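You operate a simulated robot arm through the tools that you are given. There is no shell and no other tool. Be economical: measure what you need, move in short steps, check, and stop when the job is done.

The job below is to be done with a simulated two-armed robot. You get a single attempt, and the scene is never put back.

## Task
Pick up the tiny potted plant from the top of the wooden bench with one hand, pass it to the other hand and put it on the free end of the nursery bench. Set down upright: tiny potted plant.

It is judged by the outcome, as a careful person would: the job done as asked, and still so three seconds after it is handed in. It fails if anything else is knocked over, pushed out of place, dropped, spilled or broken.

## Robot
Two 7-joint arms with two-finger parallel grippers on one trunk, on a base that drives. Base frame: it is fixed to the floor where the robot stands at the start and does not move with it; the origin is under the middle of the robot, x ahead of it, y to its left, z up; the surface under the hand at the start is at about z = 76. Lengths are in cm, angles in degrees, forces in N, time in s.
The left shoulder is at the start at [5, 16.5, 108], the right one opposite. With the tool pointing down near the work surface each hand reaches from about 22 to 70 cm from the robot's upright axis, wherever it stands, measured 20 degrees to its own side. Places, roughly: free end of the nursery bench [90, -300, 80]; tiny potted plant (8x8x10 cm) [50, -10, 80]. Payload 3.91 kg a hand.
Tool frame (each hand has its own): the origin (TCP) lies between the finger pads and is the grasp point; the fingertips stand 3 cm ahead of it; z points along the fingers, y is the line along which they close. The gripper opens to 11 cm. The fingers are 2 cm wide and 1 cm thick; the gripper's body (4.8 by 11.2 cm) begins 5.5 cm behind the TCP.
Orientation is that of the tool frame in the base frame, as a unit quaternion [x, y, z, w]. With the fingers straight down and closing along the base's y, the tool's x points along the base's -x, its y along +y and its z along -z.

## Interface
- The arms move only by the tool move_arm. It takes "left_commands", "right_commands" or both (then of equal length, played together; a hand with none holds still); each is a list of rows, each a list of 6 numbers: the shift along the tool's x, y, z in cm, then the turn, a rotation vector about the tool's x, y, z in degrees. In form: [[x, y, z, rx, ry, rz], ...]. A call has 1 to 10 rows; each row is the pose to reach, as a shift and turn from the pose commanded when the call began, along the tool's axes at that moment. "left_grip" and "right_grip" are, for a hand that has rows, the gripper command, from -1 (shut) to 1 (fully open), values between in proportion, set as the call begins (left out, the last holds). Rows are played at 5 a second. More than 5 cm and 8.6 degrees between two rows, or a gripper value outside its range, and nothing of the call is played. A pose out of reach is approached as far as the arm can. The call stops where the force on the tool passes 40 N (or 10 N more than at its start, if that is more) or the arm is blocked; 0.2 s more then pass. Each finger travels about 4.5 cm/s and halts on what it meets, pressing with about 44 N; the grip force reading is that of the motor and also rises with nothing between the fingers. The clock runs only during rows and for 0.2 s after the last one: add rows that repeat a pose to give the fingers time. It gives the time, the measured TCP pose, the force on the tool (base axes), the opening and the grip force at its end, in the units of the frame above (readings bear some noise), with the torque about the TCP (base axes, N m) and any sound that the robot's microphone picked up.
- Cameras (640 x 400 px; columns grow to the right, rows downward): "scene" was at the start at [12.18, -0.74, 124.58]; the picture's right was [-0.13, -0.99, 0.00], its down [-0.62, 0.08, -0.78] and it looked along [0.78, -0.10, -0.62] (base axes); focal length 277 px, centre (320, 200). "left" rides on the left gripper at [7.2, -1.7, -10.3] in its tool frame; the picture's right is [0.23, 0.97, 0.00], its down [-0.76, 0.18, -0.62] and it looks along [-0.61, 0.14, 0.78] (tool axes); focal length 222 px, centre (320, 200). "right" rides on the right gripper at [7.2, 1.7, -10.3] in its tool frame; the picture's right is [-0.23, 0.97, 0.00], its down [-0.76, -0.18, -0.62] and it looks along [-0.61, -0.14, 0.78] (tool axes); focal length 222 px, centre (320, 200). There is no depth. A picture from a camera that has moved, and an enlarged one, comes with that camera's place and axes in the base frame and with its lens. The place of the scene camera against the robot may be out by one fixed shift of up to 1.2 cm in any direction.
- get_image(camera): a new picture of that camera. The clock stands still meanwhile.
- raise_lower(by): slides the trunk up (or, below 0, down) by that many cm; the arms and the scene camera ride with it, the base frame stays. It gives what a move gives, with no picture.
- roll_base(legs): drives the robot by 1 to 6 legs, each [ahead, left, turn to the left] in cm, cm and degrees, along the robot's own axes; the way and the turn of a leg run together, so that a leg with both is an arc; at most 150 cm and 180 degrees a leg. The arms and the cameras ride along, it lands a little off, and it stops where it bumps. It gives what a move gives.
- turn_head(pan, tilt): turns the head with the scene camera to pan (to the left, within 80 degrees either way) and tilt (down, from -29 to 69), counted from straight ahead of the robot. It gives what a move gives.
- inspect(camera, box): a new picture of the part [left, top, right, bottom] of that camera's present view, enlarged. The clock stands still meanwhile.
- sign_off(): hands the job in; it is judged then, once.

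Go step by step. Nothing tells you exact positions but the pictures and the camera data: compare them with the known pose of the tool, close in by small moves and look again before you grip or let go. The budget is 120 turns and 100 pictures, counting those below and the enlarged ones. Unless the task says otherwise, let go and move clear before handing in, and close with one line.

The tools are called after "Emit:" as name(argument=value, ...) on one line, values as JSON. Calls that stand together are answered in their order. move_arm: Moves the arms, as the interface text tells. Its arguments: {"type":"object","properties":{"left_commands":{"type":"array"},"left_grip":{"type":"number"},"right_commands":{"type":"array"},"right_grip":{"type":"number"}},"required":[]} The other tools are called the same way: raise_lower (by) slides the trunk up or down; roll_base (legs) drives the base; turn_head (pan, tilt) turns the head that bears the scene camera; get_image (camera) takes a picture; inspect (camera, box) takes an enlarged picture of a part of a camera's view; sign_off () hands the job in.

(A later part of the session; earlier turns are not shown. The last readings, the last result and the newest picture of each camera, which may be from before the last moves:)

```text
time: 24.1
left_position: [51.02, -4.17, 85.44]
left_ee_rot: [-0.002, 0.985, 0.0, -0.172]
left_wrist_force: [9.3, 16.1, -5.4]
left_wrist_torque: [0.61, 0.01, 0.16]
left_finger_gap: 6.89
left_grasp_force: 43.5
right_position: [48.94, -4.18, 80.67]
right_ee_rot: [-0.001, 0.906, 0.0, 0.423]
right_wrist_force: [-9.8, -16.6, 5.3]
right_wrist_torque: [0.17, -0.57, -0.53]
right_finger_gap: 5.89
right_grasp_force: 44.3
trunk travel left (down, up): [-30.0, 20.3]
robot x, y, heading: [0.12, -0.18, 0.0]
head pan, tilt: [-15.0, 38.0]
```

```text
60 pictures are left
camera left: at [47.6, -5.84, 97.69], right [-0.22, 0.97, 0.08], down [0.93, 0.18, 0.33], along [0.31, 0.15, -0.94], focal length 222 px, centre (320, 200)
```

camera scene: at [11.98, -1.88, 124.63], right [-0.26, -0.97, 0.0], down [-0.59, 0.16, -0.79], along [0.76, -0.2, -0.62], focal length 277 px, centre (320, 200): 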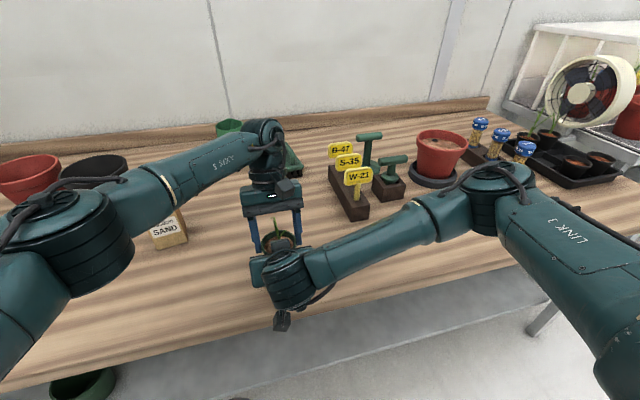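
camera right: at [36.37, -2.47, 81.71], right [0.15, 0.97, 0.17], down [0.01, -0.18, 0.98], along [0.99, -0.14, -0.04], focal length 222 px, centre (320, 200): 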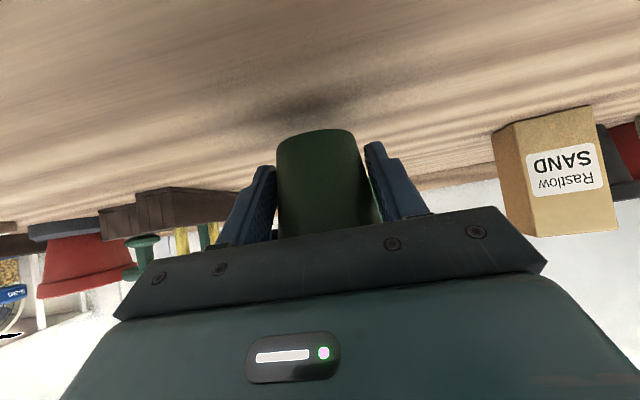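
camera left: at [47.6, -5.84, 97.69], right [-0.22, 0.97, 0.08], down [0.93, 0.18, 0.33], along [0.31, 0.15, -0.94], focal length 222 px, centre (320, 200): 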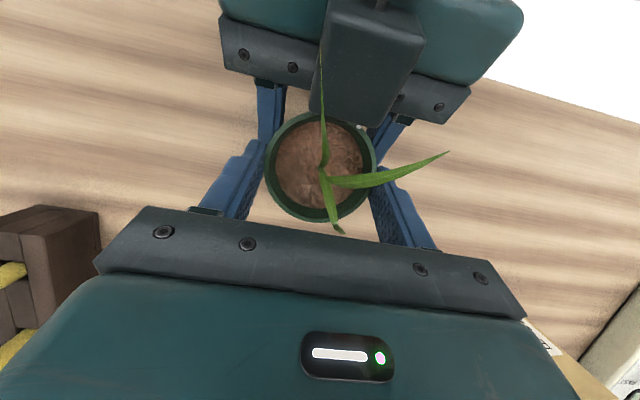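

The pot hovers about 1.5 cm over the bench, held by both hands. I now open the right hand partway to leave it in the left hand.

Emit:
move_arm(right_commands=[[0, 0, 0, 0, 0, 0], [0, 0, 0, 0, 0, 0], [0, 0, 0, 0, 0, 0], [0, 0, 0, 0, 0, 0]], right_grip=0.5)

Emit:
get_image(camera="right")

Emit:
get_image(camera="left")

```text
time: 25.1
left_position: [50.83, -4.33, 85.48]
left_ee_rot: [0.001, 0.985, 0.0, -0.174]
left_wrist_force: [0.0, -0.1, 0.2]
left_wrist_torque: [0.02, -0.01, 0.02]
left_finger_gap: 6.91
left_grasp_force: 44.0
right_position: [48.95, -4.08, 80.75]
right_ee_rot: [-0.001, 0.906, 0.0, 0.423]
right_wrist_force: [0.0, 0.9, 0.3]
right_wrist_torque: [-0.02, 0.0, 0.0]
right_finger_gap: 8.25
right_grasp_force: 0.1
trunk travel left (down, up): [-30.0, 20.3]
robot x, y, heading: [-0.28, 0.05, 0.1]
head pan, tilt: [-15.0, 38.0]
```

```text
59 pictures are left
camera right: at [36.37, -2.44, 81.75], right [0.15, 0.97, 0.17], down [0.01, -0.18, 0.98], along [0.99, -0.14, -0.04], focal length 222 px, centre (320, 200)
```

right: 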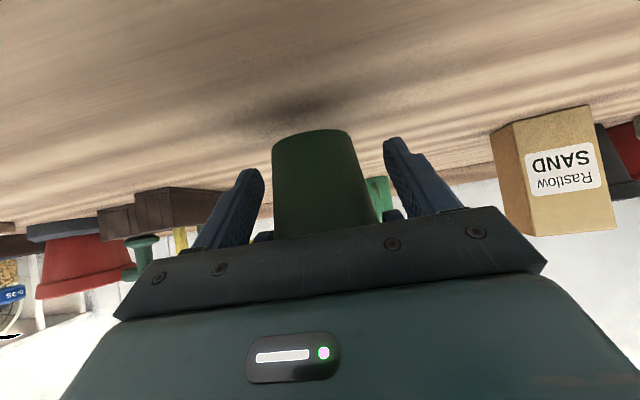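

```text
58 pictures are left
camera left: at [47.51, -5.94, 97.76], right [-0.21, 0.97, 0.08], down [0.93, 0.18, 0.32], along [0.3, 0.14, -0.94], focal length 222 px, centre (320, 200)
```

left: 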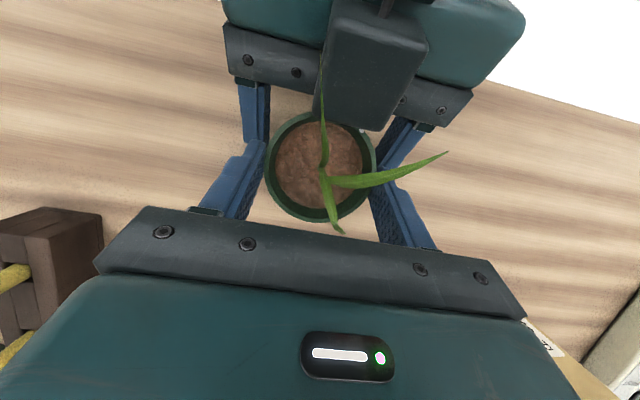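

The left hand holds the pot alone and steady. I back the right hand straight away towards the robot.

Emit:
move_arm(right_commands=[[0, 0, 0, 0, 0, 0], [0, 0, 0, 0, 0, 0], [0, 0, 0, 0, 0, 0], [1.0, 0, -1.15, 0, 0, 0], [2.2, 0, -2.7, 0, 0, 0], [3.9, 0, -4.6, 0, 0, 0], [5.8, 0, -6.9, 0, 0, 0], [7.7, 0, -9.2, 0, 0, 0], [7.7, 0, -9.2, 0, 0, 0]], right_grip=1)

Emit:
get_image(camera="right")

Emit:
get_image(camera="scene")

```text
time: 27.1
left_position: [50.8, -4.31, 85.44]
left_ee_rot: [0.001, 0.985, 0.001, -0.174]
left_wrist_force: [-0.2, 0.7, -0.3]
left_wrist_torque: [-0.02, -0.03, -0.02]
left_finger_gap: 6.91
left_grasp_force: 44.0
right_position: [37.01, -4.39, 80.69]
right_ee_rot: [0.0, 0.906, 0.0, 0.423]
right_wrist_force: [0.6, -0.3, 0.0]
right_wrist_torque: [-0.03, 0.01, -0.01]
right_finger_gap: 10.97
right_grasp_force: 0.1
trunk travel left (down, up): [-30.0, 20.3]
robot x, y, heading: [0.21, 0.19, 0.3]
head pan, tilt: [-15.0, 38.0]
```

```text
57 pictures are left
camera right: at [24.27, -2.68, 81.82], right [0.15, 0.97, 0.17], down [0.01, -0.18, 0.98], along [0.99, -0.14, -0.04], focal length 222 px, centre (320, 200)
```

right: 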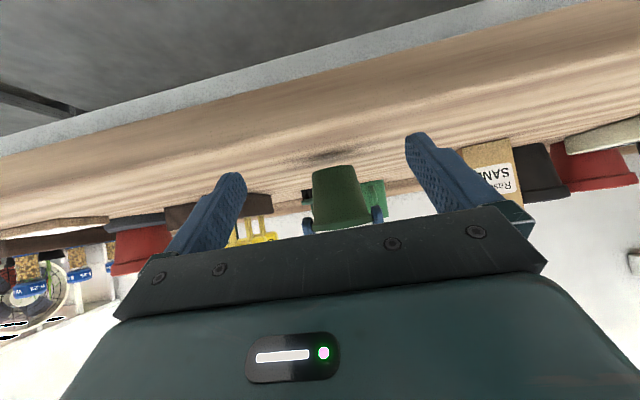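

```text
56 pictures are left
camera scene: at [11.99, -1.89, 124.63], right [-0.26, -0.97, 0.0], down [-0.59, 0.16, -0.79], along [0.76, -0.2, -0.62], focal length 277 px, centre (320, 200)
```

scene: 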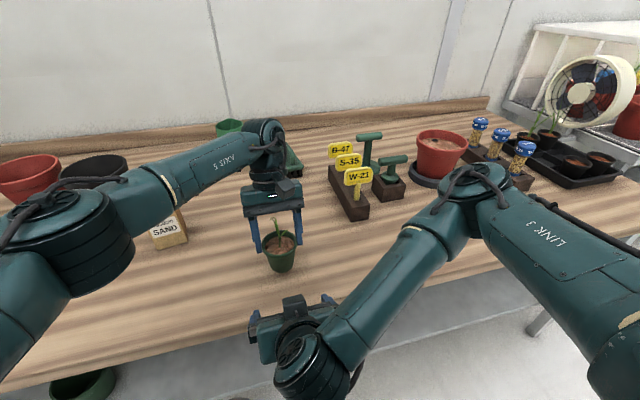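

The pot hangs upright in the left hand. I now draw the right hand up and to the right, then lift the left hand for travel.

Emit:
move_arm(right_commands=[[-0.8, -2, -0.7, 0, 0, 0], [-2.5, -4, -2.1, 0, 0, 0], [-4.2, -6, -3.5, 0, 0, 0], [-6, -8, -5, 0, 0, 0], [-8, -10, -6.7, 0, 0, 0], [-10, -12, -8.4, 0, 0, 0], [-12, -14, -10, 0, 0, 0], [-13.8, -16, -11.6, 0, 0, 0], [-13.8, -16, -11.6, 0, 0, 0]])

Emit:
move_arm(left_commands=[[0.3, 0, -0.9, 0, 0, 0], [0.9, 0, -2.5, 0, 0, 0], [1.7, 0, -4.6, 0, 0, 0], [2.5, 0, -6.9, 0, 0, 0], [3.3, 0, -9.2, 0, 0, 0], [4.2, 0, -11.5, 0, 0, 0], [5, 0, -13.7, 0, 0, 0], [5.5, 0, -15, 0, 0, 0], [5.5, 0, -15, 0, 0, 0]])

Emit:
turn_head(pan=-70, tilt=15)

Emit:
get_image(camera="scene")

Emit:
get_image(camera="left")

```text
time: 29.1
left_position: [50.76, -4.27, 85.5]
left_ee_rot: [0.001, 0.985, 0.001, -0.173]
left_wrist_force: [0.1, -0.6, 0.4]
left_wrist_torque: [0.01, 0.0, 0.03]
left_finger_gap: 6.89
left_grasp_force: 43.7
right_position: [41.75, -19.19, 99.31]
right_ee_rot: [0.001, 0.907, 0.0, 0.422]
right_wrist_force: [-0.1, -0.5, 0.0]
right_wrist_torque: [0.01, 0.02, 0.02]
right_finger_gap: 11.0
right_grasp_force: 0.0
right hand out of reach, approached as far as the arm can: row 4, 5, 6, 7, 8, 9
trunk travel left (down, up): [-30.0, 20.3]
robot x, y, heading: [-0.02, 0.19, -0.1]
head pan, tilt: [-15.0, 38.0]
```

```text
time: 31.1
left_position: [51.05, -4.14, 101.42]
left_ee_rot: [0.0, 0.985, 0.0, -0.174]
left_wrist_force: [0.3, 0.5, -1.1]
left_wrist_torque: [-0.01, -0.02, 0.02]
left_finger_gap: 6.9
left_grasp_force: 43.8
right_position: [41.74, -19.17, 99.34]
right_ee_rot: [0.0, 0.906, 0.0, 0.422]
right_wrist_force: [0.1, 0.2, 0.3]
right_wrist_torque: [-0.02, -0.02, 0.02]
right_finger_gap: 11.02
right_grasp_force: 0.1
trunk travel left (down, up): [-30.0, 20.3]
robot x, y, heading: [0.08, 0.05, 0.2]
head pan, tilt: [-15.0, 38.0]
```

```text
time: 32.3
left_position: [50.97, -4.12, 101.51]
left_ee_rot: [0.0, 0.985, 0.0, -0.172]
left_wrist_force: [0.6, 0.4, -1.2]
left_wrist_torque: [0.07, -0.02, -0.01]
left_finger_gap: 6.9
left_grasp_force: 43.9
right_position: [41.81, -19.16, 99.37]
right_ee_rot: [-0.001, 0.906, 0.0, 0.423]
right_wrist_force: [0.0, 0.1, 0.6]
right_wrist_torque: [-0.03, 0.02, 0.01]
right_finger_gap: 10.99
right_grasp_force: 0.0
trunk travel left (down, up): [-30.0, 20.3]
robot x, y, heading: [0.26, 0.25, 0.1]
head pan, tilt: [-70.0, 15.0]
```

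```text
55 pictures are left
camera scene: at [6.85, -8.43, 128.28], right [-0.94, -0.34, 0.0], down [-0.09, 0.24, -0.97], along [0.33, -0.91, -0.26], focal length 277 px, centre (320, 200)
```

scene: 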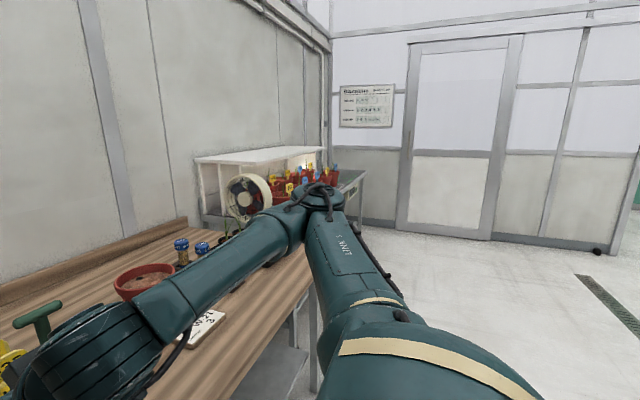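

```text
54 pictures are left
camera left: at [47.72, -5.83, 113.74], right [-0.21, 0.97, 0.08], down [0.93, 0.18, 0.32], along [0.3, 0.14, -0.94], focal length 222 px, centre (320, 200)
```

left: 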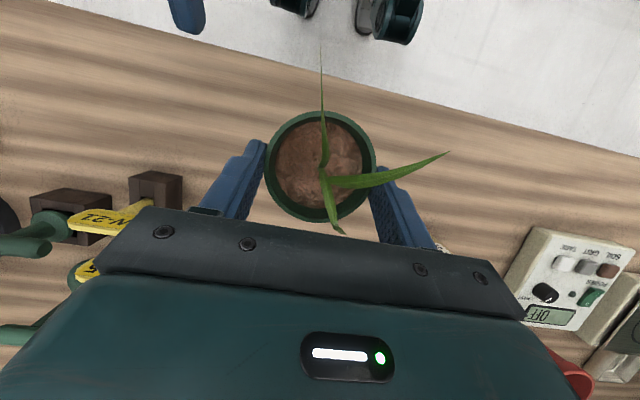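

The nursery bench runs along the same wall further right, and its free end is the far one. I fold the right hand back to its starting pose, then back off and drive right partway, and look.

Emit:
move_arm(right_commands=[[-0.7, -1.5, 0.3, 0, 7.2, 0], [-1.4, -3, 0.7, 0, 14.4, 0], [-2, -4.5, 1.1, 0, 21.6, 0], [-2.7, -6, 1.5, 0, 28.8, 0], [-3.4, -7.5, 1.8, 0, 36, 0], [-4, -9, 2.2, 0, 43, 0], [-4.7, -10, 2.5, 0, 50, 0], [-4.7, -10, 2.5, 0, 50, 0]])

Emit:
roll_base(legs=[[-45, 0, 0], [0, -120, 0]])

Emit:
get_image(camera="scene")

Emit:
get_image(camera="left")

```text
time: 34.1
left_position: [51.01, -4.27, 101.58]
left_ee_rot: [0.0, 0.985, 0.0, -0.174]
left_wrist_force: [0.1, -0.5, -1.3]
left_wrist_torque: [-0.03, 0.0, 0.0]
left_finger_gap: 6.91
left_grasp_force: 44.5
right_position: [46.51, -29.15, 101.19]
right_ee_rot: [-0.001, 1.0, 0.0, -0.001]
right_wrist_force: [0.8, 0.3, -0.5]
right_wrist_torque: [0.0, -0.01, -0.01]
right_finger_gap: 11.01
right_grasp_force: 0.0
trunk travel left (down, up): [-30.0, 20.3]
robot x, y, heading: [-0.16, 0.06, -0.1]
head pan, tilt: [-70.0, 15.0]
```

```text
time: 47.3
left_position: [5.78, -125.51, 101.56]
left_ee_rot: [0.006, 0.985, 0.0, -0.173]
left_wrist_force: [-0.4, -1.2, -0.8]
left_wrist_torque: [-0.02, -0.01, 0.0]
left_finger_gap: 6.9
left_grasp_force: 43.8
right_position: [1.05, -150.26, 101.26]
right_ee_rot: [0.007, 1.0, 0.0, 0.0]
right_wrist_force: [-0.7, -0.4, 0.6]
right_wrist_torque: [-0.01, 0.01, -0.03]
right_finger_gap: 10.99
right_grasp_force: 0.0
trunk travel left (down, up): [-30.0, 20.3]
robot x, y, heading: [-45.37, -120.96, -0.9]
head pan, tilt: [-70.0, 15.0]
```

```text
53 pictures are left
camera scene: at [-38.46, -129.25, 128.28], right [-0.94, -0.33, 0.0], down [-0.09, 0.24, -0.97], along [0.32, -0.91, -0.26], focal length 277 px, centre (320, 200)
```

scene: 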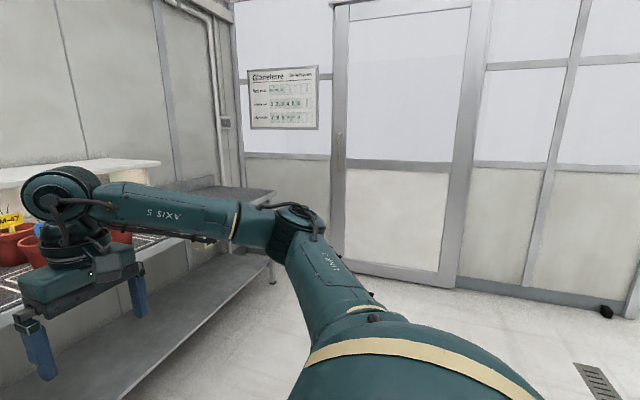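

```text
52 pictures are left
camera left: at [2.44, -127.13, 113.75], right [-0.2, 0.98, 0.08], down [0.93, 0.17, 0.33], along [0.3, 0.14, -0.94], focal length 222 px, centre (320, 200)
```

left: 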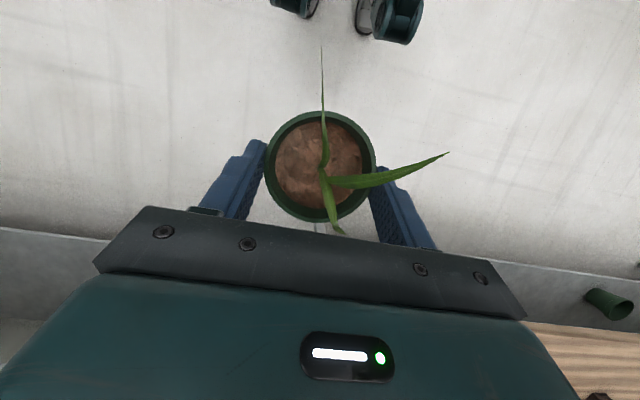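

The far end of the nursery bench is empty, with its front edge near x = 63 and its right end near y = -315. I drive on to y = -283 and straighten the heading.

Emit:
roll_base(legs=[[0, -90, 0.9], [0, -72, 0]])

Emit:
turn_head(pan=-10, tilt=30)

Emit:
get_image(camera="scene")

```text
time: 61.9
left_position: [6.23, -285.92, 101.43]
left_ee_rot: [-0.007, 0.985, -0.001, -0.173]
left_wrist_force: [0.2, -0.9, -0.4]
left_wrist_torque: [-0.02, 0.01, -0.01]
left_finger_gap: 6.89
left_grasp_force: 44.1
right_position: [2.06, -310.8, 101.27]
right_ee_rot: [-0.006, 1.0, 0.0, 0.0]
right_wrist_force: [-0.1, 0.0, 0.7]
right_wrist_torque: [0.0, -0.01, 0.01]
right_finger_gap: 10.99
right_grasp_force: 0.0
trunk travel left (down, up): [-30.0, 20.3]
robot x, y, heading: [-44.72, -282.4, 0.7]
head pan, tilt: [-70.0, 15.0]
```

```text
time: 63.1
left_position: [6.22, -285.99, 101.44]
left_ee_rot: [-0.006, 0.985, -0.001, -0.174]
left_wrist_force: [0.6, 0.2, -1.7]
left_wrist_torque: [-0.04, 0.0, 0.04]
left_finger_gap: 6.9
left_grasp_force: 44.3
right_position: [2.06, -310.98, 101.28]
right_ee_rot: [-0.007, 1.0, 0.0, 0.0]
right_wrist_force: [0.1, 0.2, 0.2]
right_wrist_torque: [0.01, -0.02, 0.01]
right_finger_gap: 11.01
right_grasp_force: 0.1
trunk travel left (down, up): [-30.0, 20.3]
robot x, y, heading: [-44.74, -282.4, 0.8]
head pan, tilt: [-10.0, 30.0]
```

```text
51 pictures are left
camera scene: at [-32.27, -283.58, 125.87], right [-0.16, -0.99, 0.0], down [-0.49, 0.08, -0.87], along [0.85, -0.14, -0.5], focal length 277 px, centre (320, 200)
```

scene: 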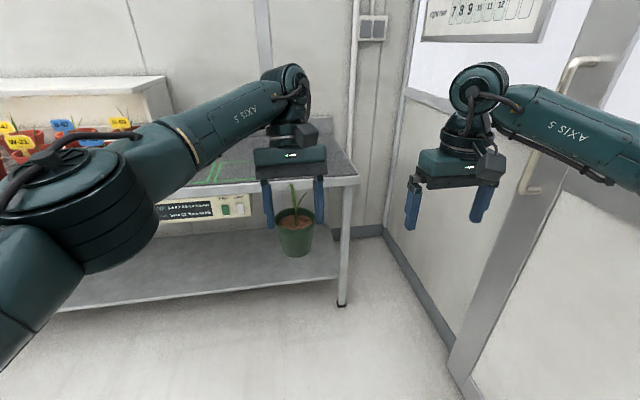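

The bench's right end is ahead. Before going forward I check the clearance of the right elbow from the end wall and door handle.

Emit:
turn_head(pan=-65, tilt=25)

Emit:
get_image(camera="scene")

Emit:
get_image(camera="left")

```text
time: 64.4
left_position: [6.22, -286.0, 101.45]
left_ee_rot: [-0.007, 0.985, -0.001, -0.174]
left_wrist_force: [-0.2, 0.6, -1.2]
left_wrist_torque: [-0.01, 0.0, -0.02]
left_finger_gap: 6.89
left_grasp_force: 44.1
right_position: [2.11, -310.81, 101.31]
right_ee_rot: [-0.008, 1.0, 0.0, 0.0]
right_wrist_force: [-0.2, -0.2, 0.0]
right_wrist_torque: [0.04, -0.04, -0.01]
right_finger_gap: 11.01
right_grasp_force: 0.0
trunk travel left (down, up): [-30.0, 20.3]
robot x, y, heading: [-45.16, -282.3, 0.6]
head pan, tilt: [-65.0, 25.0]
```

```text
50 pictures are left
camera scene: at [-37.18, -290.42, 126.66], right [-0.9, -0.44, 0.0], down [-0.18, 0.38, -0.91], along [0.4, -0.82, -0.42], focal length 277 px, centre (320, 200)
```

scene: 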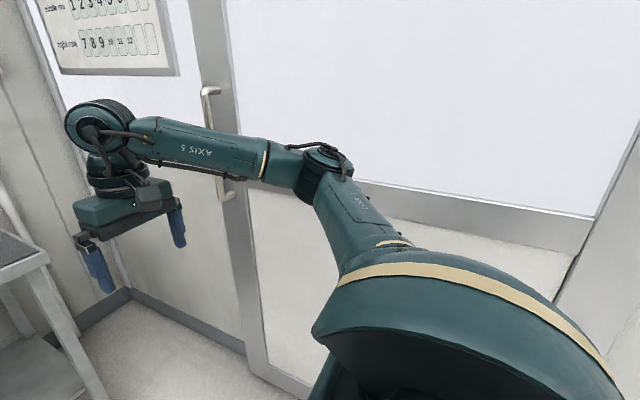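

```text
49 pictures are left
camera left: at [2.95, -287.67, 113.74], right [-0.23, 0.97, 0.08], down [0.93, 0.19, 0.33], along [0.3, 0.15, -0.94], focal length 222 px, centre (320, 200)
```

left: 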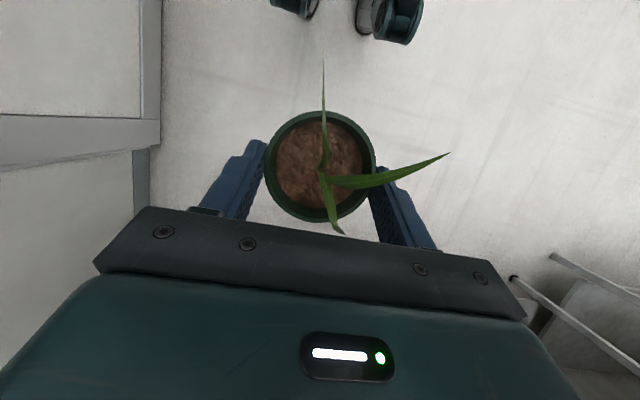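

The right elbow would pass rather near the door handle, so I shift 12 cm left before going forward, then look at the bench top.

Emit:
roll_base(legs=[[0, 12, -0.7], [45, 0, 0]])

Emit:
turn_head(pan=-15, tilt=35)

Emit:
get_image(camera="scene")

Emit:
get_image(camera="right")

Emit:
get_image(camera="left")

```text
time: 68.4
left_position: [50.82, -274.48, 101.56]
left_ee_rot: [-0.002, 0.985, -0.001, -0.174]
left_wrist_force: [-0.1, 0.0, -1.8]
left_wrist_torque: [-0.01, -0.01, 0.01]
left_finger_gap: 6.89
left_grasp_force: 43.7
right_position: [46.49, -299.28, 101.33]
right_ee_rot: [-0.003, 1.0, -0.001, 0.0]
right_wrist_force: [-0.4, -0.1, 0.7]
right_wrist_torque: [0.0, -0.02, -0.01]
right_finger_gap: 11.01
right_grasp_force: 0.1
trunk travel left (down, up): [-30.0, 20.3]
robot x, y, heading: [-0.32, -270.49, 0.3]
head pan, tilt: [-65.0, 25.0]
```

```text
time: 69.6
left_position: [50.86, -274.56, 101.48]
left_ee_rot: [-0.002, 0.985, -0.001, -0.174]
left_wrist_force: [0.2, -0.8, -1.0]
left_wrist_torque: [0.0, 0.02, 0.02]
left_finger_gap: 6.89
left_grasp_force: 44.5
right_position: [46.55, -299.34, 101.23]
right_ee_rot: [-0.002, 1.0, -0.001, 0.0]
right_wrist_force: [-0.6, 0.2, 0.5]
right_wrist_torque: [0.0, 0.0, 0.0]
right_finger_gap: 10.98
right_grasp_force: 0.1
trunk travel left (down, up): [-30.0, 20.3]
robot x, y, heading: [-0.06, -270.34, 0.3]
head pan, tilt: [-15.0, 35.0]
```

```text
48 pictures are left
camera scene: at [11.97, -272.38, 125.09], right [-0.26, -0.97, 0.0], down [-0.55, 0.15, -0.82], along [0.79, -0.21, -0.57], focal length 277 px, centre (320, 200)
```

scene: 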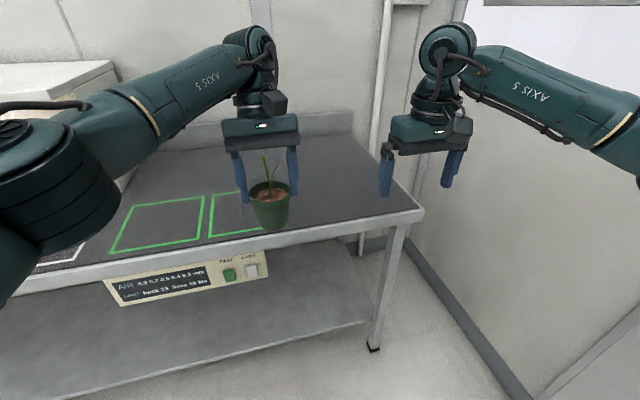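

```text
47 pictures are left
camera right: at [39.2, -297.69, 111.57], right [0.22, 0.97, 0.0], down [0.76, -0.17, 0.62], along [0.61, -0.14, -0.78], focal length 222 px, centre (320, 200)
```

right: 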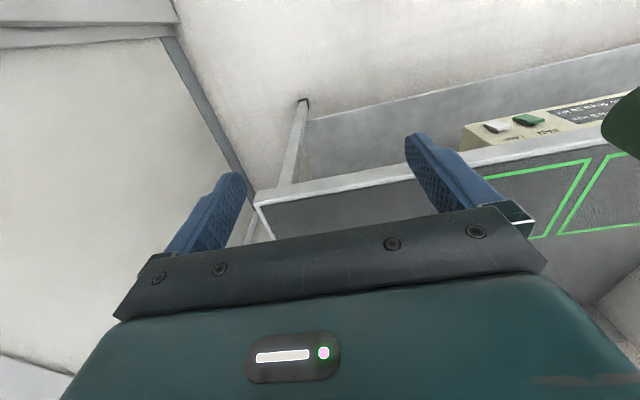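

```text
46 pictures are left
camera left: at [47.54, -276.14, 113.75], right [-0.22, 0.97, 0.08], down [0.93, 0.18, 0.33], along [0.3, 0.14, -0.94], focal length 222 px, centre (320, 200)
```

left: 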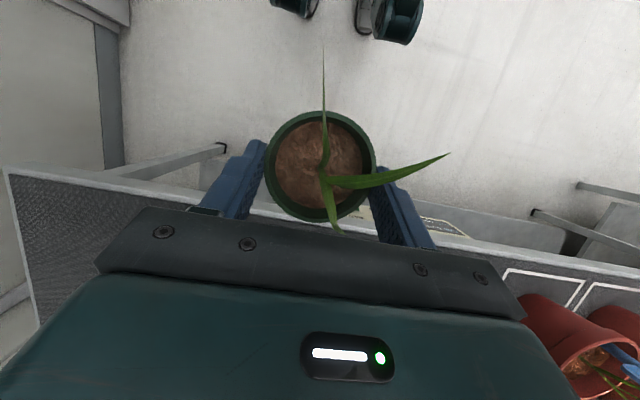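

The bench top is at about z = 81, its front edge at x ≈ 62 and its right end at y ≈ -313. The end beyond the green squares is empty. I retract the right hand out of the left hand's way and check its elbow against the wall.

Emit:
move_arm(right_commands=[[2.5, 0, -0.5, 0, 0, 0], [5, 0, -1, 0, 0, 0], [7.5, 0, -1.5, 0, 0, 0], [10, 0, -2, 0, 0, 0], [12, 0, -2, 0, 0, 0], [12, 0, -2, 0, 0, 0]])

Emit:
turn_head(pan=-65, tilt=25)

Emit:
get_image(camera="scene")

```text
time: 71.0
left_position: [50.86, -274.55, 101.48]
left_ee_rot: [-0.002, 0.985, -0.001, -0.174]
left_wrist_force: [-0.5, -0.2, -0.8]
left_wrist_torque: [0.02, 0.02, 0.02]
left_finger_gap: 6.86
left_grasp_force: 43.6
right_position: [34.34, -299.34, 103.1]
right_ee_rot: [-0.002, 1.0, 0.0, 0.0]
right_wrist_force: [0.3, 0.8, -0.2]
right_wrist_torque: [0.01, -0.01, 0.01]
right_finger_gap: 11.0
right_grasp_force: 0.2
trunk travel left (down, up): [-30.0, 20.3]
robot x, y, heading: [-0.07, -270.0, 0.3]
head pan, tilt: [-15.0, 35.0]
```

```text
time: 72.2
left_position: [50.77, -274.5, 101.54]
left_ee_rot: [-0.001, 0.985, -0.001, -0.174]
left_wrist_force: [0.1, -1.3, -0.6]
left_wrist_torque: [0.01, -0.01, -0.04]
left_finger_gap: 6.9
left_grasp_force: 44.1
right_position: [34.37, -299.32, 103.12]
right_ee_rot: [-0.002, 1.0, 0.001, 0.0]
right_wrist_force: [0.7, -0.6, -0.1]
right_wrist_torque: [-0.01, -0.01, -0.03]
right_finger_gap: 11.0
right_grasp_force: 0.0
trunk travel left (down, up): [-30.0, 20.3]
robot x, y, heading: [0.04, -270.24, 0.3]
head pan, tilt: [-65.0, 25.0]
```

```text
45 pictures are left
camera scene: at [7.39, -278.46, 126.66], right [-0.9, -0.43, 0.0], down [-0.18, 0.38, -0.91], along [0.39, -0.82, -0.42], focal length 277 px, centre (320, 200)
```

scene: 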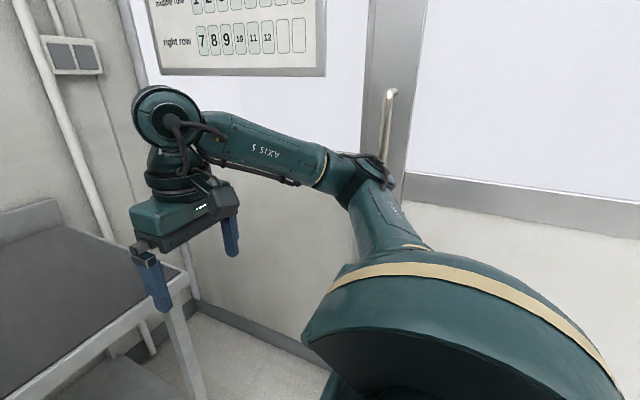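

The elbow is around y = -325 and the wall near -355, so there is room. I drive forward 27 cm, then right 11 cm.

Emit:
roll_base(legs=[[26, 0, -0.3], [0, -11, 0]])

Emit:
turn_head(pan=-10, tilt=38)

Emit:
get_image(camera="scene")

Emit:
get_image(camera="left")

Emit:
get_image(camera="right")

```text
time: 75.2
left_position: [76.66, -286.04, 101.67]
left_ee_rot: [0.003, 0.985, 0.0, -0.174]
left_wrist_force: [-0.7, 1.1, -0.4]
left_wrist_torque: [0.06, 0.0, 0.0]
left_finger_gap: 6.87
left_grasp_force: 44.6
right_position: [59.99, -310.7, 103.13]
right_ee_rot: [0.003, 1.0, 0.0, 0.0]
right_wrist_force: [-0.6, 0.1, 0.9]
right_wrist_torque: [0.0, 0.04, 0.02]
right_finger_gap: 11.0
right_grasp_force: 0.1
trunk travel left (down, up): [-30.0, 20.3]
robot x, y, heading: [25.98, -281.59, -0.1]
head pan, tilt: [-65.0, 25.0]
```

```text
time: 76.5
left_position: [76.66, -286.13, 101.46]
left_ee_rot: [0.004, 0.985, 0.0, -0.174]
left_wrist_force: [0.2, 0.1, -0.1]
left_wrist_torque: [0.0, 0.01, 0.01]
left_finger_gap: 6.88
left_grasp_force: 44.1
right_position: [60.0, -310.78, 103.18]
right_ee_rot: [0.003, 1.0, 0.0, 0.0]
right_wrist_force: [0.2, 0.7, 0.7]
right_wrist_torque: [-0.01, 0.05, 0.01]
right_finger_gap: 11.01
right_grasp_force: 0.0
trunk travel left (down, up): [-30.0, 20.3]
robot x, y, heading: [25.74, -281.25, -0.5]
head pan, tilt: [-10.0, 38.0]
```

```text
44 pictures are left
camera scene: at [37.8, -282.71, 124.63], right [-0.18, -0.98, 0.0], down [-0.61, 0.11, -0.79], along [0.78, -0.14, -0.62], focal length 277 px, centre (320, 200)
```

scene: 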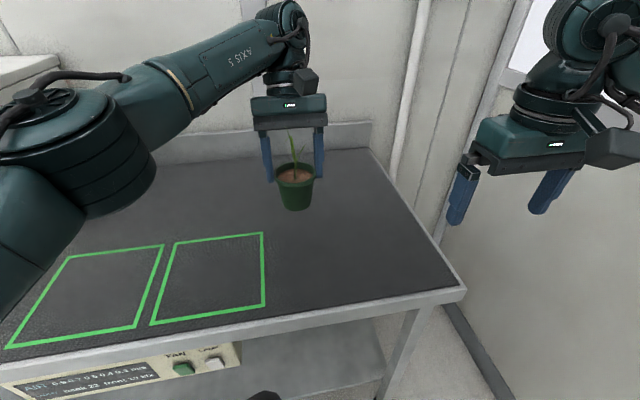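

```text
43 pictures are left
camera left: at [73.33, -287.65, 113.74], right [-0.21, 0.98, 0.08], down [0.93, 0.17, 0.33], along [0.3, 0.14, -0.94], focal length 222 px, centre (320, 200)
```

left: 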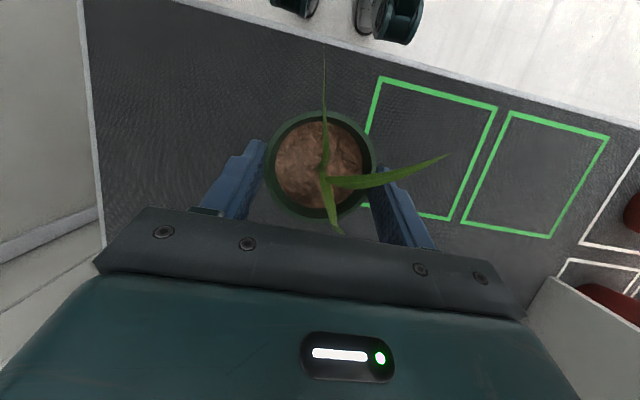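

```text
42 pictures are left
camera right: at [52.69, -309.01, 113.44], right [0.23, 0.97, 0.0], down [0.76, -0.18, 0.62], along [0.61, -0.15, -0.78], focal length 222 px, centre (320, 200)
```

right: 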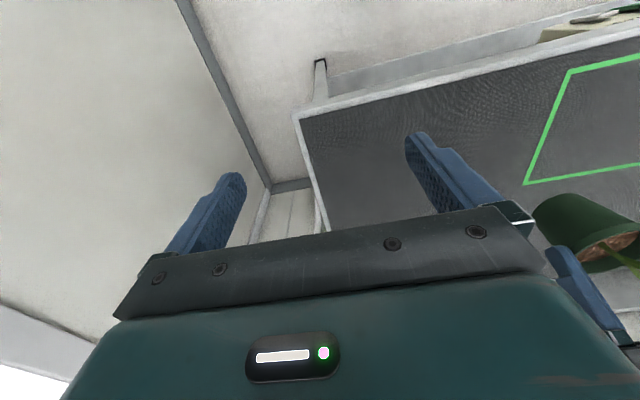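

The free area lies to the right of the green squares, whose right edge is at y ≈ -277, and the end of the bench is at -313. I move the pot across towards [85, -296] at height.

Emit:
move_arm(left_commands=[[-1, -1.2, -0.37, 0, 0, 0], [-2.8, -3.3, -1.03, 0, 0, 0], [-4.7, -5.5, -1.7, 0, 0, 0], [-6.6, -7.8, -2.4, 0, 0, 0], [-8, -9.5, -2.9, 0, 0, 0], [-8.46, -10, -3.08, 0, 0, 0], [-8.46, -10, -3.08, 0, 0, 0]])

Emit:
get_image(camera="scene")

Emit:
get_image(camera="right")

```text
time: 78.1
left_position: [76.99, -287.89, 100.4]
left_ee_rot: [0.004, 0.985, 0.0, -0.174]
left_wrist_force: [0.0, -0.3, -0.9]
left_wrist_torque: [0.01, -0.04, -0.01]
left_finger_gap: 6.9
left_grasp_force: 44.0
left hand out of reach, approached as far as the arm can: row 1, 2, 3, 4, 5, 6, 7
right_position: [59.88, -310.66, 103.12]
right_ee_rot: [0.004, 1.0, 0.0, 0.0]
right_wrist_force: [0.3, 0.3, 0.9]
right_wrist_torque: [0.0, -0.01, 0.0]
right_finger_gap: 10.99
right_grasp_force: 0.0
trunk travel left (down, up): [-30.0, 20.3]
robot x, y, heading: [25.67, -281.4, -0.4]
head pan, tilt: [-10.0, 38.0]
```

```text
41 pictures are left
camera scene: at [37.8, -282.7, 124.63], right [-0.18, -0.98, 0.0], down [-0.61, 0.11, -0.79], along [0.78, -0.14, -0.62], focal length 277 px, centre (320, 200)
```

scene: 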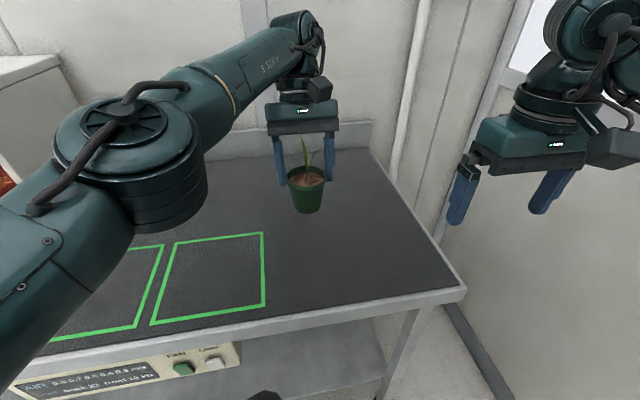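

```text
40 pictures are left
camera right: at [52.69, -309.01, 113.44], right [0.23, 0.97, 0.0], down [0.76, -0.18, 0.62], along [0.61, -0.15, -0.78], focal length 222 px, centre (320, 200)
```

right: 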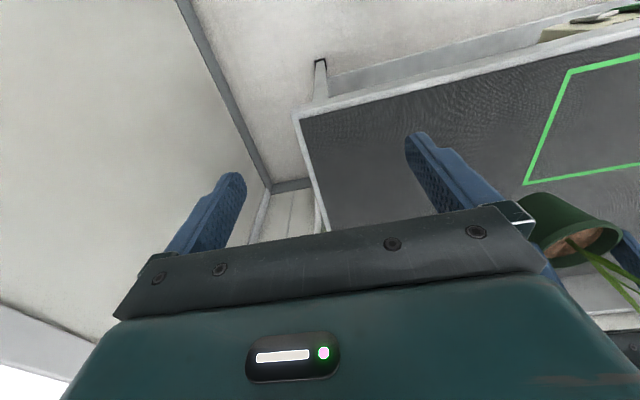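

The left arm has reached its limit, so I bring its command back within reach. Then I turn the base 14 degrees right, which swings the pot to the free end without stretching.

Emit:
move_arm(left_commands=[[2.5, 2.8, 0.9, 0, 0, 0], [5, 5.6, 1.8, 0, 0, 0], [7.5, 8, 2.7, 0, 0, 0], [8.9, 9.5, 3.25, 0, 0, 0], [8.9, 9.5, 3.25, 0, 0, 0]])

Emit:
roll_base(legs=[[0, 0, -14]])

Emit:
get_image(camera="scene")

Emit:
get_image(camera="left")

```text
time: 79.3
left_position: [67.77, -278.7, 100.26]
left_ee_rot: [0.003, 0.985, 0.001, -0.174]
left_wrist_force: [-0.8, 0.6, -0.8]
left_wrist_torque: [-0.01, 0.0, -0.01]
left_finger_gap: 6.89
left_grasp_force: 44.4
right_position: [59.79, -310.74, 103.11]
right_ee_rot: [0.004, 1.0, 0.001, 0.0]
right_wrist_force: [0.4, 0.7, -0.6]
right_wrist_torque: [-0.02, -0.01, 0.0]
right_finger_gap: 11.01
right_grasp_force: 0.0
trunk travel left (down, up): [-30.0, 20.3]
robot x, y, heading: [25.85, -281.28, -0.5]
head pan, tilt: [-10.0, 38.0]
```

```text
time: 80.5
left_position: [67.09, -289.08, 100.35]
left_ee_rot: [0.124, 0.977, 0.021, -0.172]
left_wrist_force: [-1.1, -0.1, -1.2]
left_wrist_torque: [0.03, -0.02, -0.01]
left_finger_gap: 6.88
left_grasp_force: 43.6
right_position: [51.89, -318.23, 103.14]
right_ee_rot: [0.127, 0.992, 0.0, 0.0]
right_wrist_force: [-0.2, 0.9, 0.9]
right_wrist_torque: [0.01, 0.02, 0.02]
right_finger_gap: 10.99
right_grasp_force: 0.1
trunk travel left (down, up): [-30.0, 20.3]
robot x, y, heading: [25.9, -281.67, -14.7]
head pan, tilt: [-10.0, 38.0]
```

```text
39 pictures are left
camera scene: at [37.05, -285.46, 124.63], right [-0.42, -0.91, 0.0], down [-0.56, 0.26, -0.79], along [0.72, -0.33, -0.62], focal length 277 px, centre (320, 200)
```

scene: 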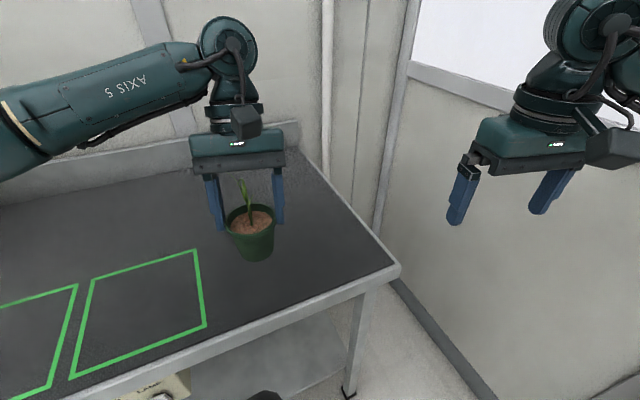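

```text
38 pictures are left
camera left: at [63.52, -289.93, 112.6], right [0.04, 1.0, 0.08], down [0.94, -0.06, 0.33], along [0.33, 0.06, -0.94], focal length 222 px, centre (320, 200)
```

left: 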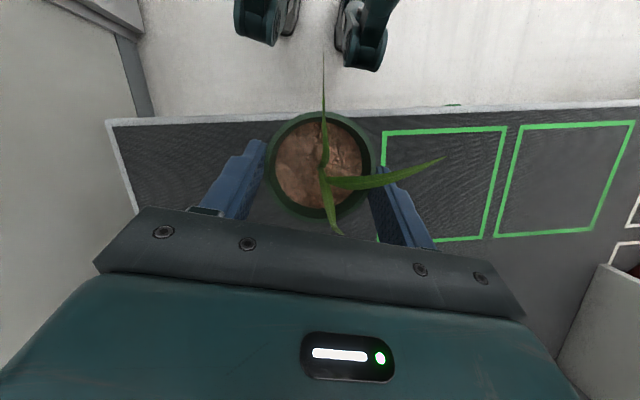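

Now the bench end lies straight ahead of the hand. I extend forward and right while lowering a little, towards [74, -299].

Emit:
move_arm(left_commands=[[-1.2, -0.8, 0.5, 0, 0, 0], [-3.2, -2, 1.0, 0, 0, 0], [-5.3, -3.4, 1.3, 0, 0, 0], [-7.4, -4.8, 1.6, 0, 0, 0], [-9.2, -6, 1.96, 0, 0, 0], [-9.2, -6, 1.96, 0, 0, 0]])

Emit:
get_image(camera="scene")

Emit:
get_image(camera="right")

```text
time: 81.9
left_position: [73.28, -296.96, 95.73]
left_ee_rot: [0.126, 0.977, 0.023, -0.173]
left_wrist_force: [-0.5, -0.1, -0.9]
left_wrist_torque: [-0.02, -0.03, 0.02]
left_finger_gap: 6.9
left_grasp_force: 43.5
right_position: [51.81, -318.13, 103.26]
right_ee_rot: [0.126, 0.992, 0.0, 0.0]
right_wrist_force: [0.0, -0.5, 0.7]
right_wrist_torque: [0.02, 0.0, -0.05]
right_finger_gap: 10.97
right_grasp_force: 0.0
trunk travel left (down, up): [-30.0, 20.3]
robot x, y, heading: [25.7, -281.7, -14.4]
head pan, tilt: [-10.0, 38.0]
```

```text
37 pictures are left
camera scene: at [37.07, -285.44, 124.63], right [-0.42, -0.91, 0.0], down [-0.56, 0.26, -0.79], along [0.72, -0.33, -0.62], focal length 277 px, centre (320, 200)
```

scene: 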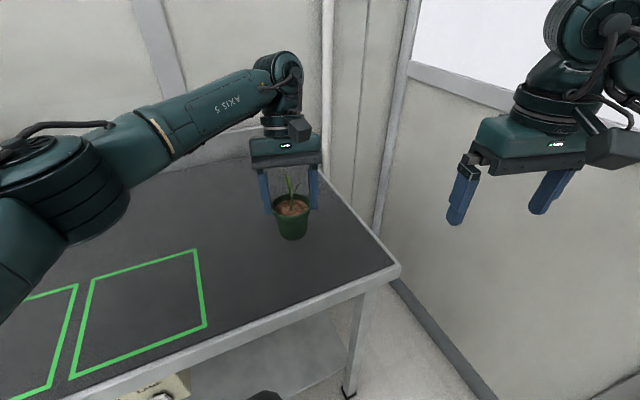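

```text
36 pictures are left
camera right: at [45.16, -314.77, 113.44], right [0.46, 0.89, 0.0], down [0.69, -0.36, 0.62], along [0.55, -0.29, -0.78], focal length 222 px, centre (320, 200)
```

right: 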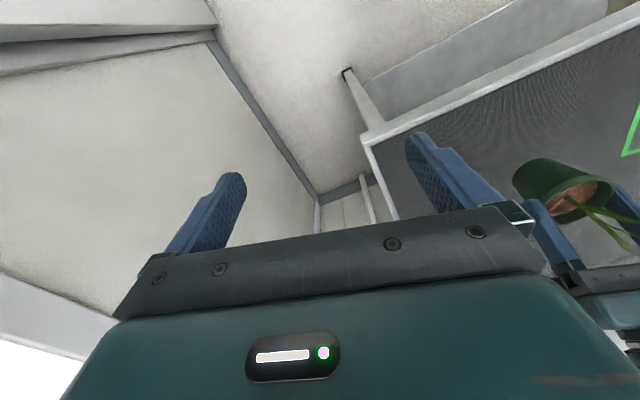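

The pot is still clear of the bench by about 6 cm. I extend further forward towards the bench's middle, dropping 3 cm.

Emit:
move_arm(left_commands=[[-1.2, 0, 0, 0, 0, 0], [-3.2, 0, 0, 0, 0, 0], [-5.3, 0, 0, 0, 0, 0], [-7.4, 0, 0.1, 0, 0, 0], [-8.5, 0, 0.1, 0, 0, 0], [-8.5, 0, 0.1, 0, 0, 0]])

Emit:
get_image(camera="scene")

Emit:
get_image(camera="left")

Emit:
inspect(camera="scene", box=[220, 120, 380, 280])

```text
time: 83.3
left_position: [77.53, -297.1, 93.14]
left_ee_rot: [0.125, 0.977, 0.021, -0.172]
left_wrist_force: [0.5, 0.1, -1.0]
left_wrist_torque: [-0.01, 0.01, 0.01]
left_finger_gap: 6.9
left_grasp_force: 44.3
left hand out of reach, approached as far as the arm can: row 3, 4, 5, 6
right_position: [51.71, -318.31, 103.22]
right_ee_rot: [0.127, 0.992, 0.001, 0.0]
right_wrist_force: [-0.2, -0.3, 0.6]
right_wrist_torque: [0.01, -0.01, 0.01]
right_finger_gap: 10.99
right_grasp_force: 0.0
trunk travel left (down, up): [-30.0, 20.3]
robot x, y, heading: [25.28, -281.4, -14.5]
head pan, tilt: [-10.0, 38.0]
```

```text
35 pictures are left
camera scene: at [37.07, -285.44, 124.63], right [-0.42, -0.91, 0.0], down [-0.56, 0.26, -0.79], along [0.72, -0.33, -0.62], focal length 277 px, centre (320, 200)
```

scene: 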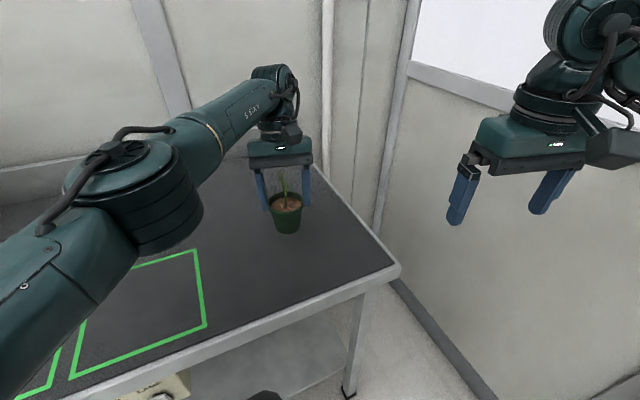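

```text
34 pictures are left
camera left: at [73.87, -297.99, 105.44], right [0.04, 1.0, 0.08], down [0.94, -0.06, 0.33], along [0.33, 0.06, -0.94], focal length 222 px, centre (320, 200)
```

left: 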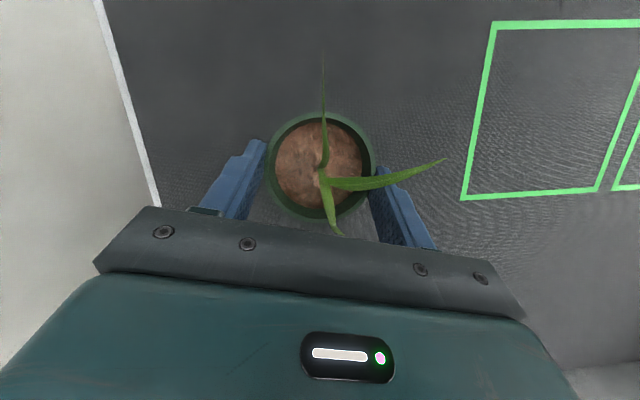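

```text
2.50 times, centred on (300, 200) of scene
camera zoom: at [37.07, -285.44, 124.63], right [-0.42, -0.91, 0.0], down [-0.56, 0.26, -0.79], along [0.72, -0.33, -0.62], focal length 692 px, centre (370, 200)
```

zoom: 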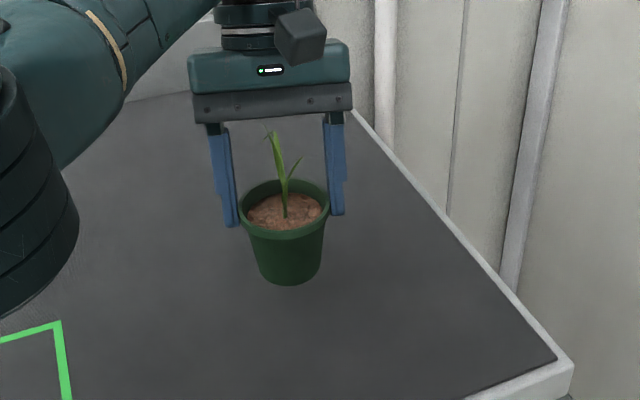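

The pot is over [76.5, -297], in the clear middle of the free end. I start lowering in small steps, watching the force.

Emit:
move_arm(left_commands=[[0.2, 0, 1.0, 0, 0, 0], [0.4, 0, 2.0, 0, 0, 0], [0.55, 0, 2.86, 0, 0, 0], [0.55, 0, 2.86, 0, 0, 0]])

Emit:
inspect(camera="scene", box=[220, 120, 380, 280])

Emit:
get_image(camera="right")

```text
time: 84.3
left_position: [75.93, -296.84, 90.83]
left_ee_rot: [0.124, 0.977, 0.022, -0.172]
left_wrist_force: [-0.1, -0.4, -0.6]
left_wrist_torque: [0.02, 0.01, 0.02]
left_finger_gap: 6.9
left_grasp_force: 44.1
right_position: [51.83, -318.16, 103.06]
right_ee_rot: [0.126, 0.992, 0.0, -0.001]
right_wrist_force: [0.1, -0.1, 0.2]
right_wrist_torque: [0.01, 0.01, -0.03]
right_finger_gap: 11.0
right_grasp_force: 0.1
trunk travel left (down, up): [-30.0, 20.3]
robot x, y, heading: [25.92, -281.77, -14.6]
head pan, tilt: [-10.0, 38.0]
```

```text
2.50 times, centred on (300, 200) of scene
camera zoom: at [37.06, -285.45, 124.63], right [-0.42, -0.91, 0.0], down [-0.56, 0.26, -0.79], along [0.72, -0.33, -0.62], focal length 692 px, centre (370, 200)
```

zoom: 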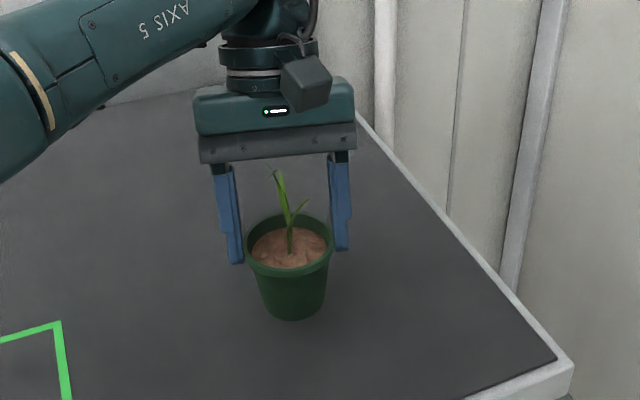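

```text
31 pictures are left
camera right: at [45.16, -314.78, 113.44], right [0.46, 0.89, 0.0], down [0.69, -0.36, 0.62], along [0.55, -0.29, -0.78], focal length 222 px, centre (320, 200)
```

right: 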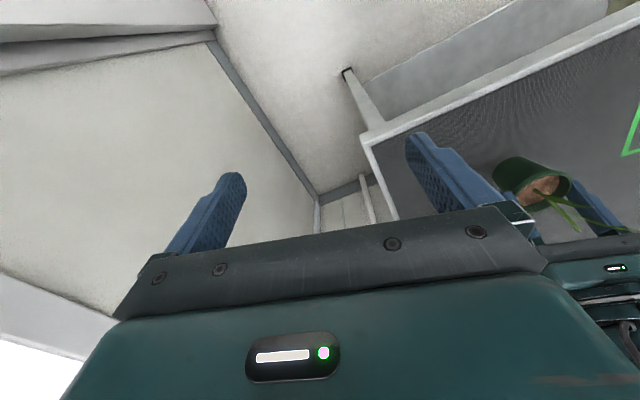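

The base is around z = 83 and still free. I continue down 1 cm gently.

Emit:
move_arm(left_commands=[[-0.12, 0, 0.31, 0, 0, 0], [-0.23, 0, 0.63, 0, 0, 0], [-0.34, 0, 0.94, 0, 0, 0], [-0.34, 0, 0.94, 0, 0, 0]])

Emit:
move_arm(left_commands=[[-0.1, 0, 0.28, 0, 0, 0], [-0.17, 0, 0.47, 0, 0, 0], [-0.17, 0, 0.47, 0, 0, 0]])

Emit:
inspect(camera="scene", box=[220, 120, 380, 280])

```text
time: 85.3
left_position: [75.95, -296.97, 89.94]
left_ee_rot: [0.124, 0.977, 0.022, -0.172]
left_wrist_force: [0.2, -0.1, -0.8]
left_wrist_torque: [-0.03, -0.01, -0.04]
left_finger_gap: 6.88
left_grasp_force: 43.7
right_position: [51.82, -318.18, 103.13]
right_ee_rot: [0.126, 0.992, 0.0, 0.001]
right_wrist_force: [-0.1, -0.5, -0.5]
right_wrist_torque: [0.0, 0.0, -0.01]
right_finger_gap: 11.01
right_grasp_force: 0.1
trunk travel left (down, up): [-30.0, 20.3]
robot x, y, heading: [25.75, -281.29, -14.6]
head pan, tilt: [-10.0, 38.0]
```

```text
time: 86.1
left_position: [76.1, -296.83, 89.49]
left_ee_rot: [0.125, 0.977, 0.022, -0.172]
left_wrist_force: [-0.4, 0.2, -1.2]
left_wrist_torque: [0.01, -0.03, -0.02]
left_finger_gap: 6.89
left_grasp_force: 43.5
right_position: [51.69, -318.26, 103.16]
right_ee_rot: [0.126, 0.992, 0.0, 0.001]
right_wrist_force: [-0.5, -0.3, -0.3]
right_wrist_torque: [0.02, 0.0, 0.02]
right_finger_gap: 11.0
right_grasp_force: 0.1
trunk travel left (down, up): [-30.0, 20.3]
robot x, y, heading: [25.75, -281.36, -14.4]
head pan, tilt: [-10.0, 38.0]
```

```text
2.50 times, centred on (300, 200) of scene
camera zoom: at [37.06, -285.44, 124.63], right [-0.42, -0.91, 0.0], down [-0.56, 0.26, -0.79], along [0.72, -0.33, -0.62], focal length 692 px, centre (370, 200)
```

zoom: 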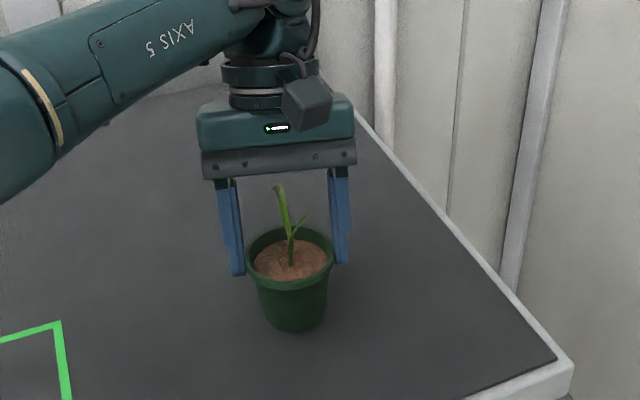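

There is no contact yet, with the base near z = 81.6. I go on in 0.3–0.4 cm steps.

Emit:
move_arm(left_commands=[[-0.07, 0, 0.19, 0, 0, 0], [-0.14, 0, 0.38, 0, 0, 0], [-0.14, 0, 0.38, 0, 0, 0]])

Emit:
move_arm(left_commands=[[-0.07, 0, 0.19, 0, 0, 0], [-0.1, 0, 0.28, 0, 0, 0], [-0.1, 0, 0.28, 0, 0, 0]])

```text
time: 86.9
left_position: [75.87, -296.98, 88.99]
left_ee_rot: [0.124, 0.977, 0.021, -0.172]
left_wrist_force: [1.0, 0.0, -1.7]
left_wrist_torque: [0.0, 0.02, -0.01]
left_finger_gap: 6.88
left_grasp_force: 44.5
right_position: [51.79, -318.25, 103.02]
right_ee_rot: [0.127, 0.992, 0.0, -0.001]
right_wrist_force: [-0.6, 0.2, 0.5]
right_wrist_torque: [0.0, -0.01, 0.04]
right_finger_gap: 10.99
right_grasp_force: 0.2
trunk travel left (down, up): [-30.0, 20.3]
robot x, y, heading: [25.63, -281.23, -14.2]
head pan, tilt: [-10.0, 38.0]
```

```text
time: 87.7
left_position: [76.0, -296.96, 88.86]
left_ee_rot: [0.124, 0.977, 0.022, -0.172]
left_wrist_force: [-0.4, -0.5, -1.3]
left_wrist_torque: [-0.01, -0.03, -0.01]
left_finger_gap: 6.92
left_grasp_force: 44.0
right_position: [51.69, -318.17, 103.19]
right_ee_rot: [0.127, 0.992, -0.001, 0.0]
right_wrist_force: [-0.1, 0.0, 0.0]
right_wrist_torque: [0.01, -0.02, 0.0]
right_finger_gap: 11.02
right_grasp_force: 0.0
trunk travel left (down, up): [-30.0, 20.3]
robot x, y, heading: [25.79, -281.54, -14.5]
head pan, tilt: [-10.0, 38.0]
```

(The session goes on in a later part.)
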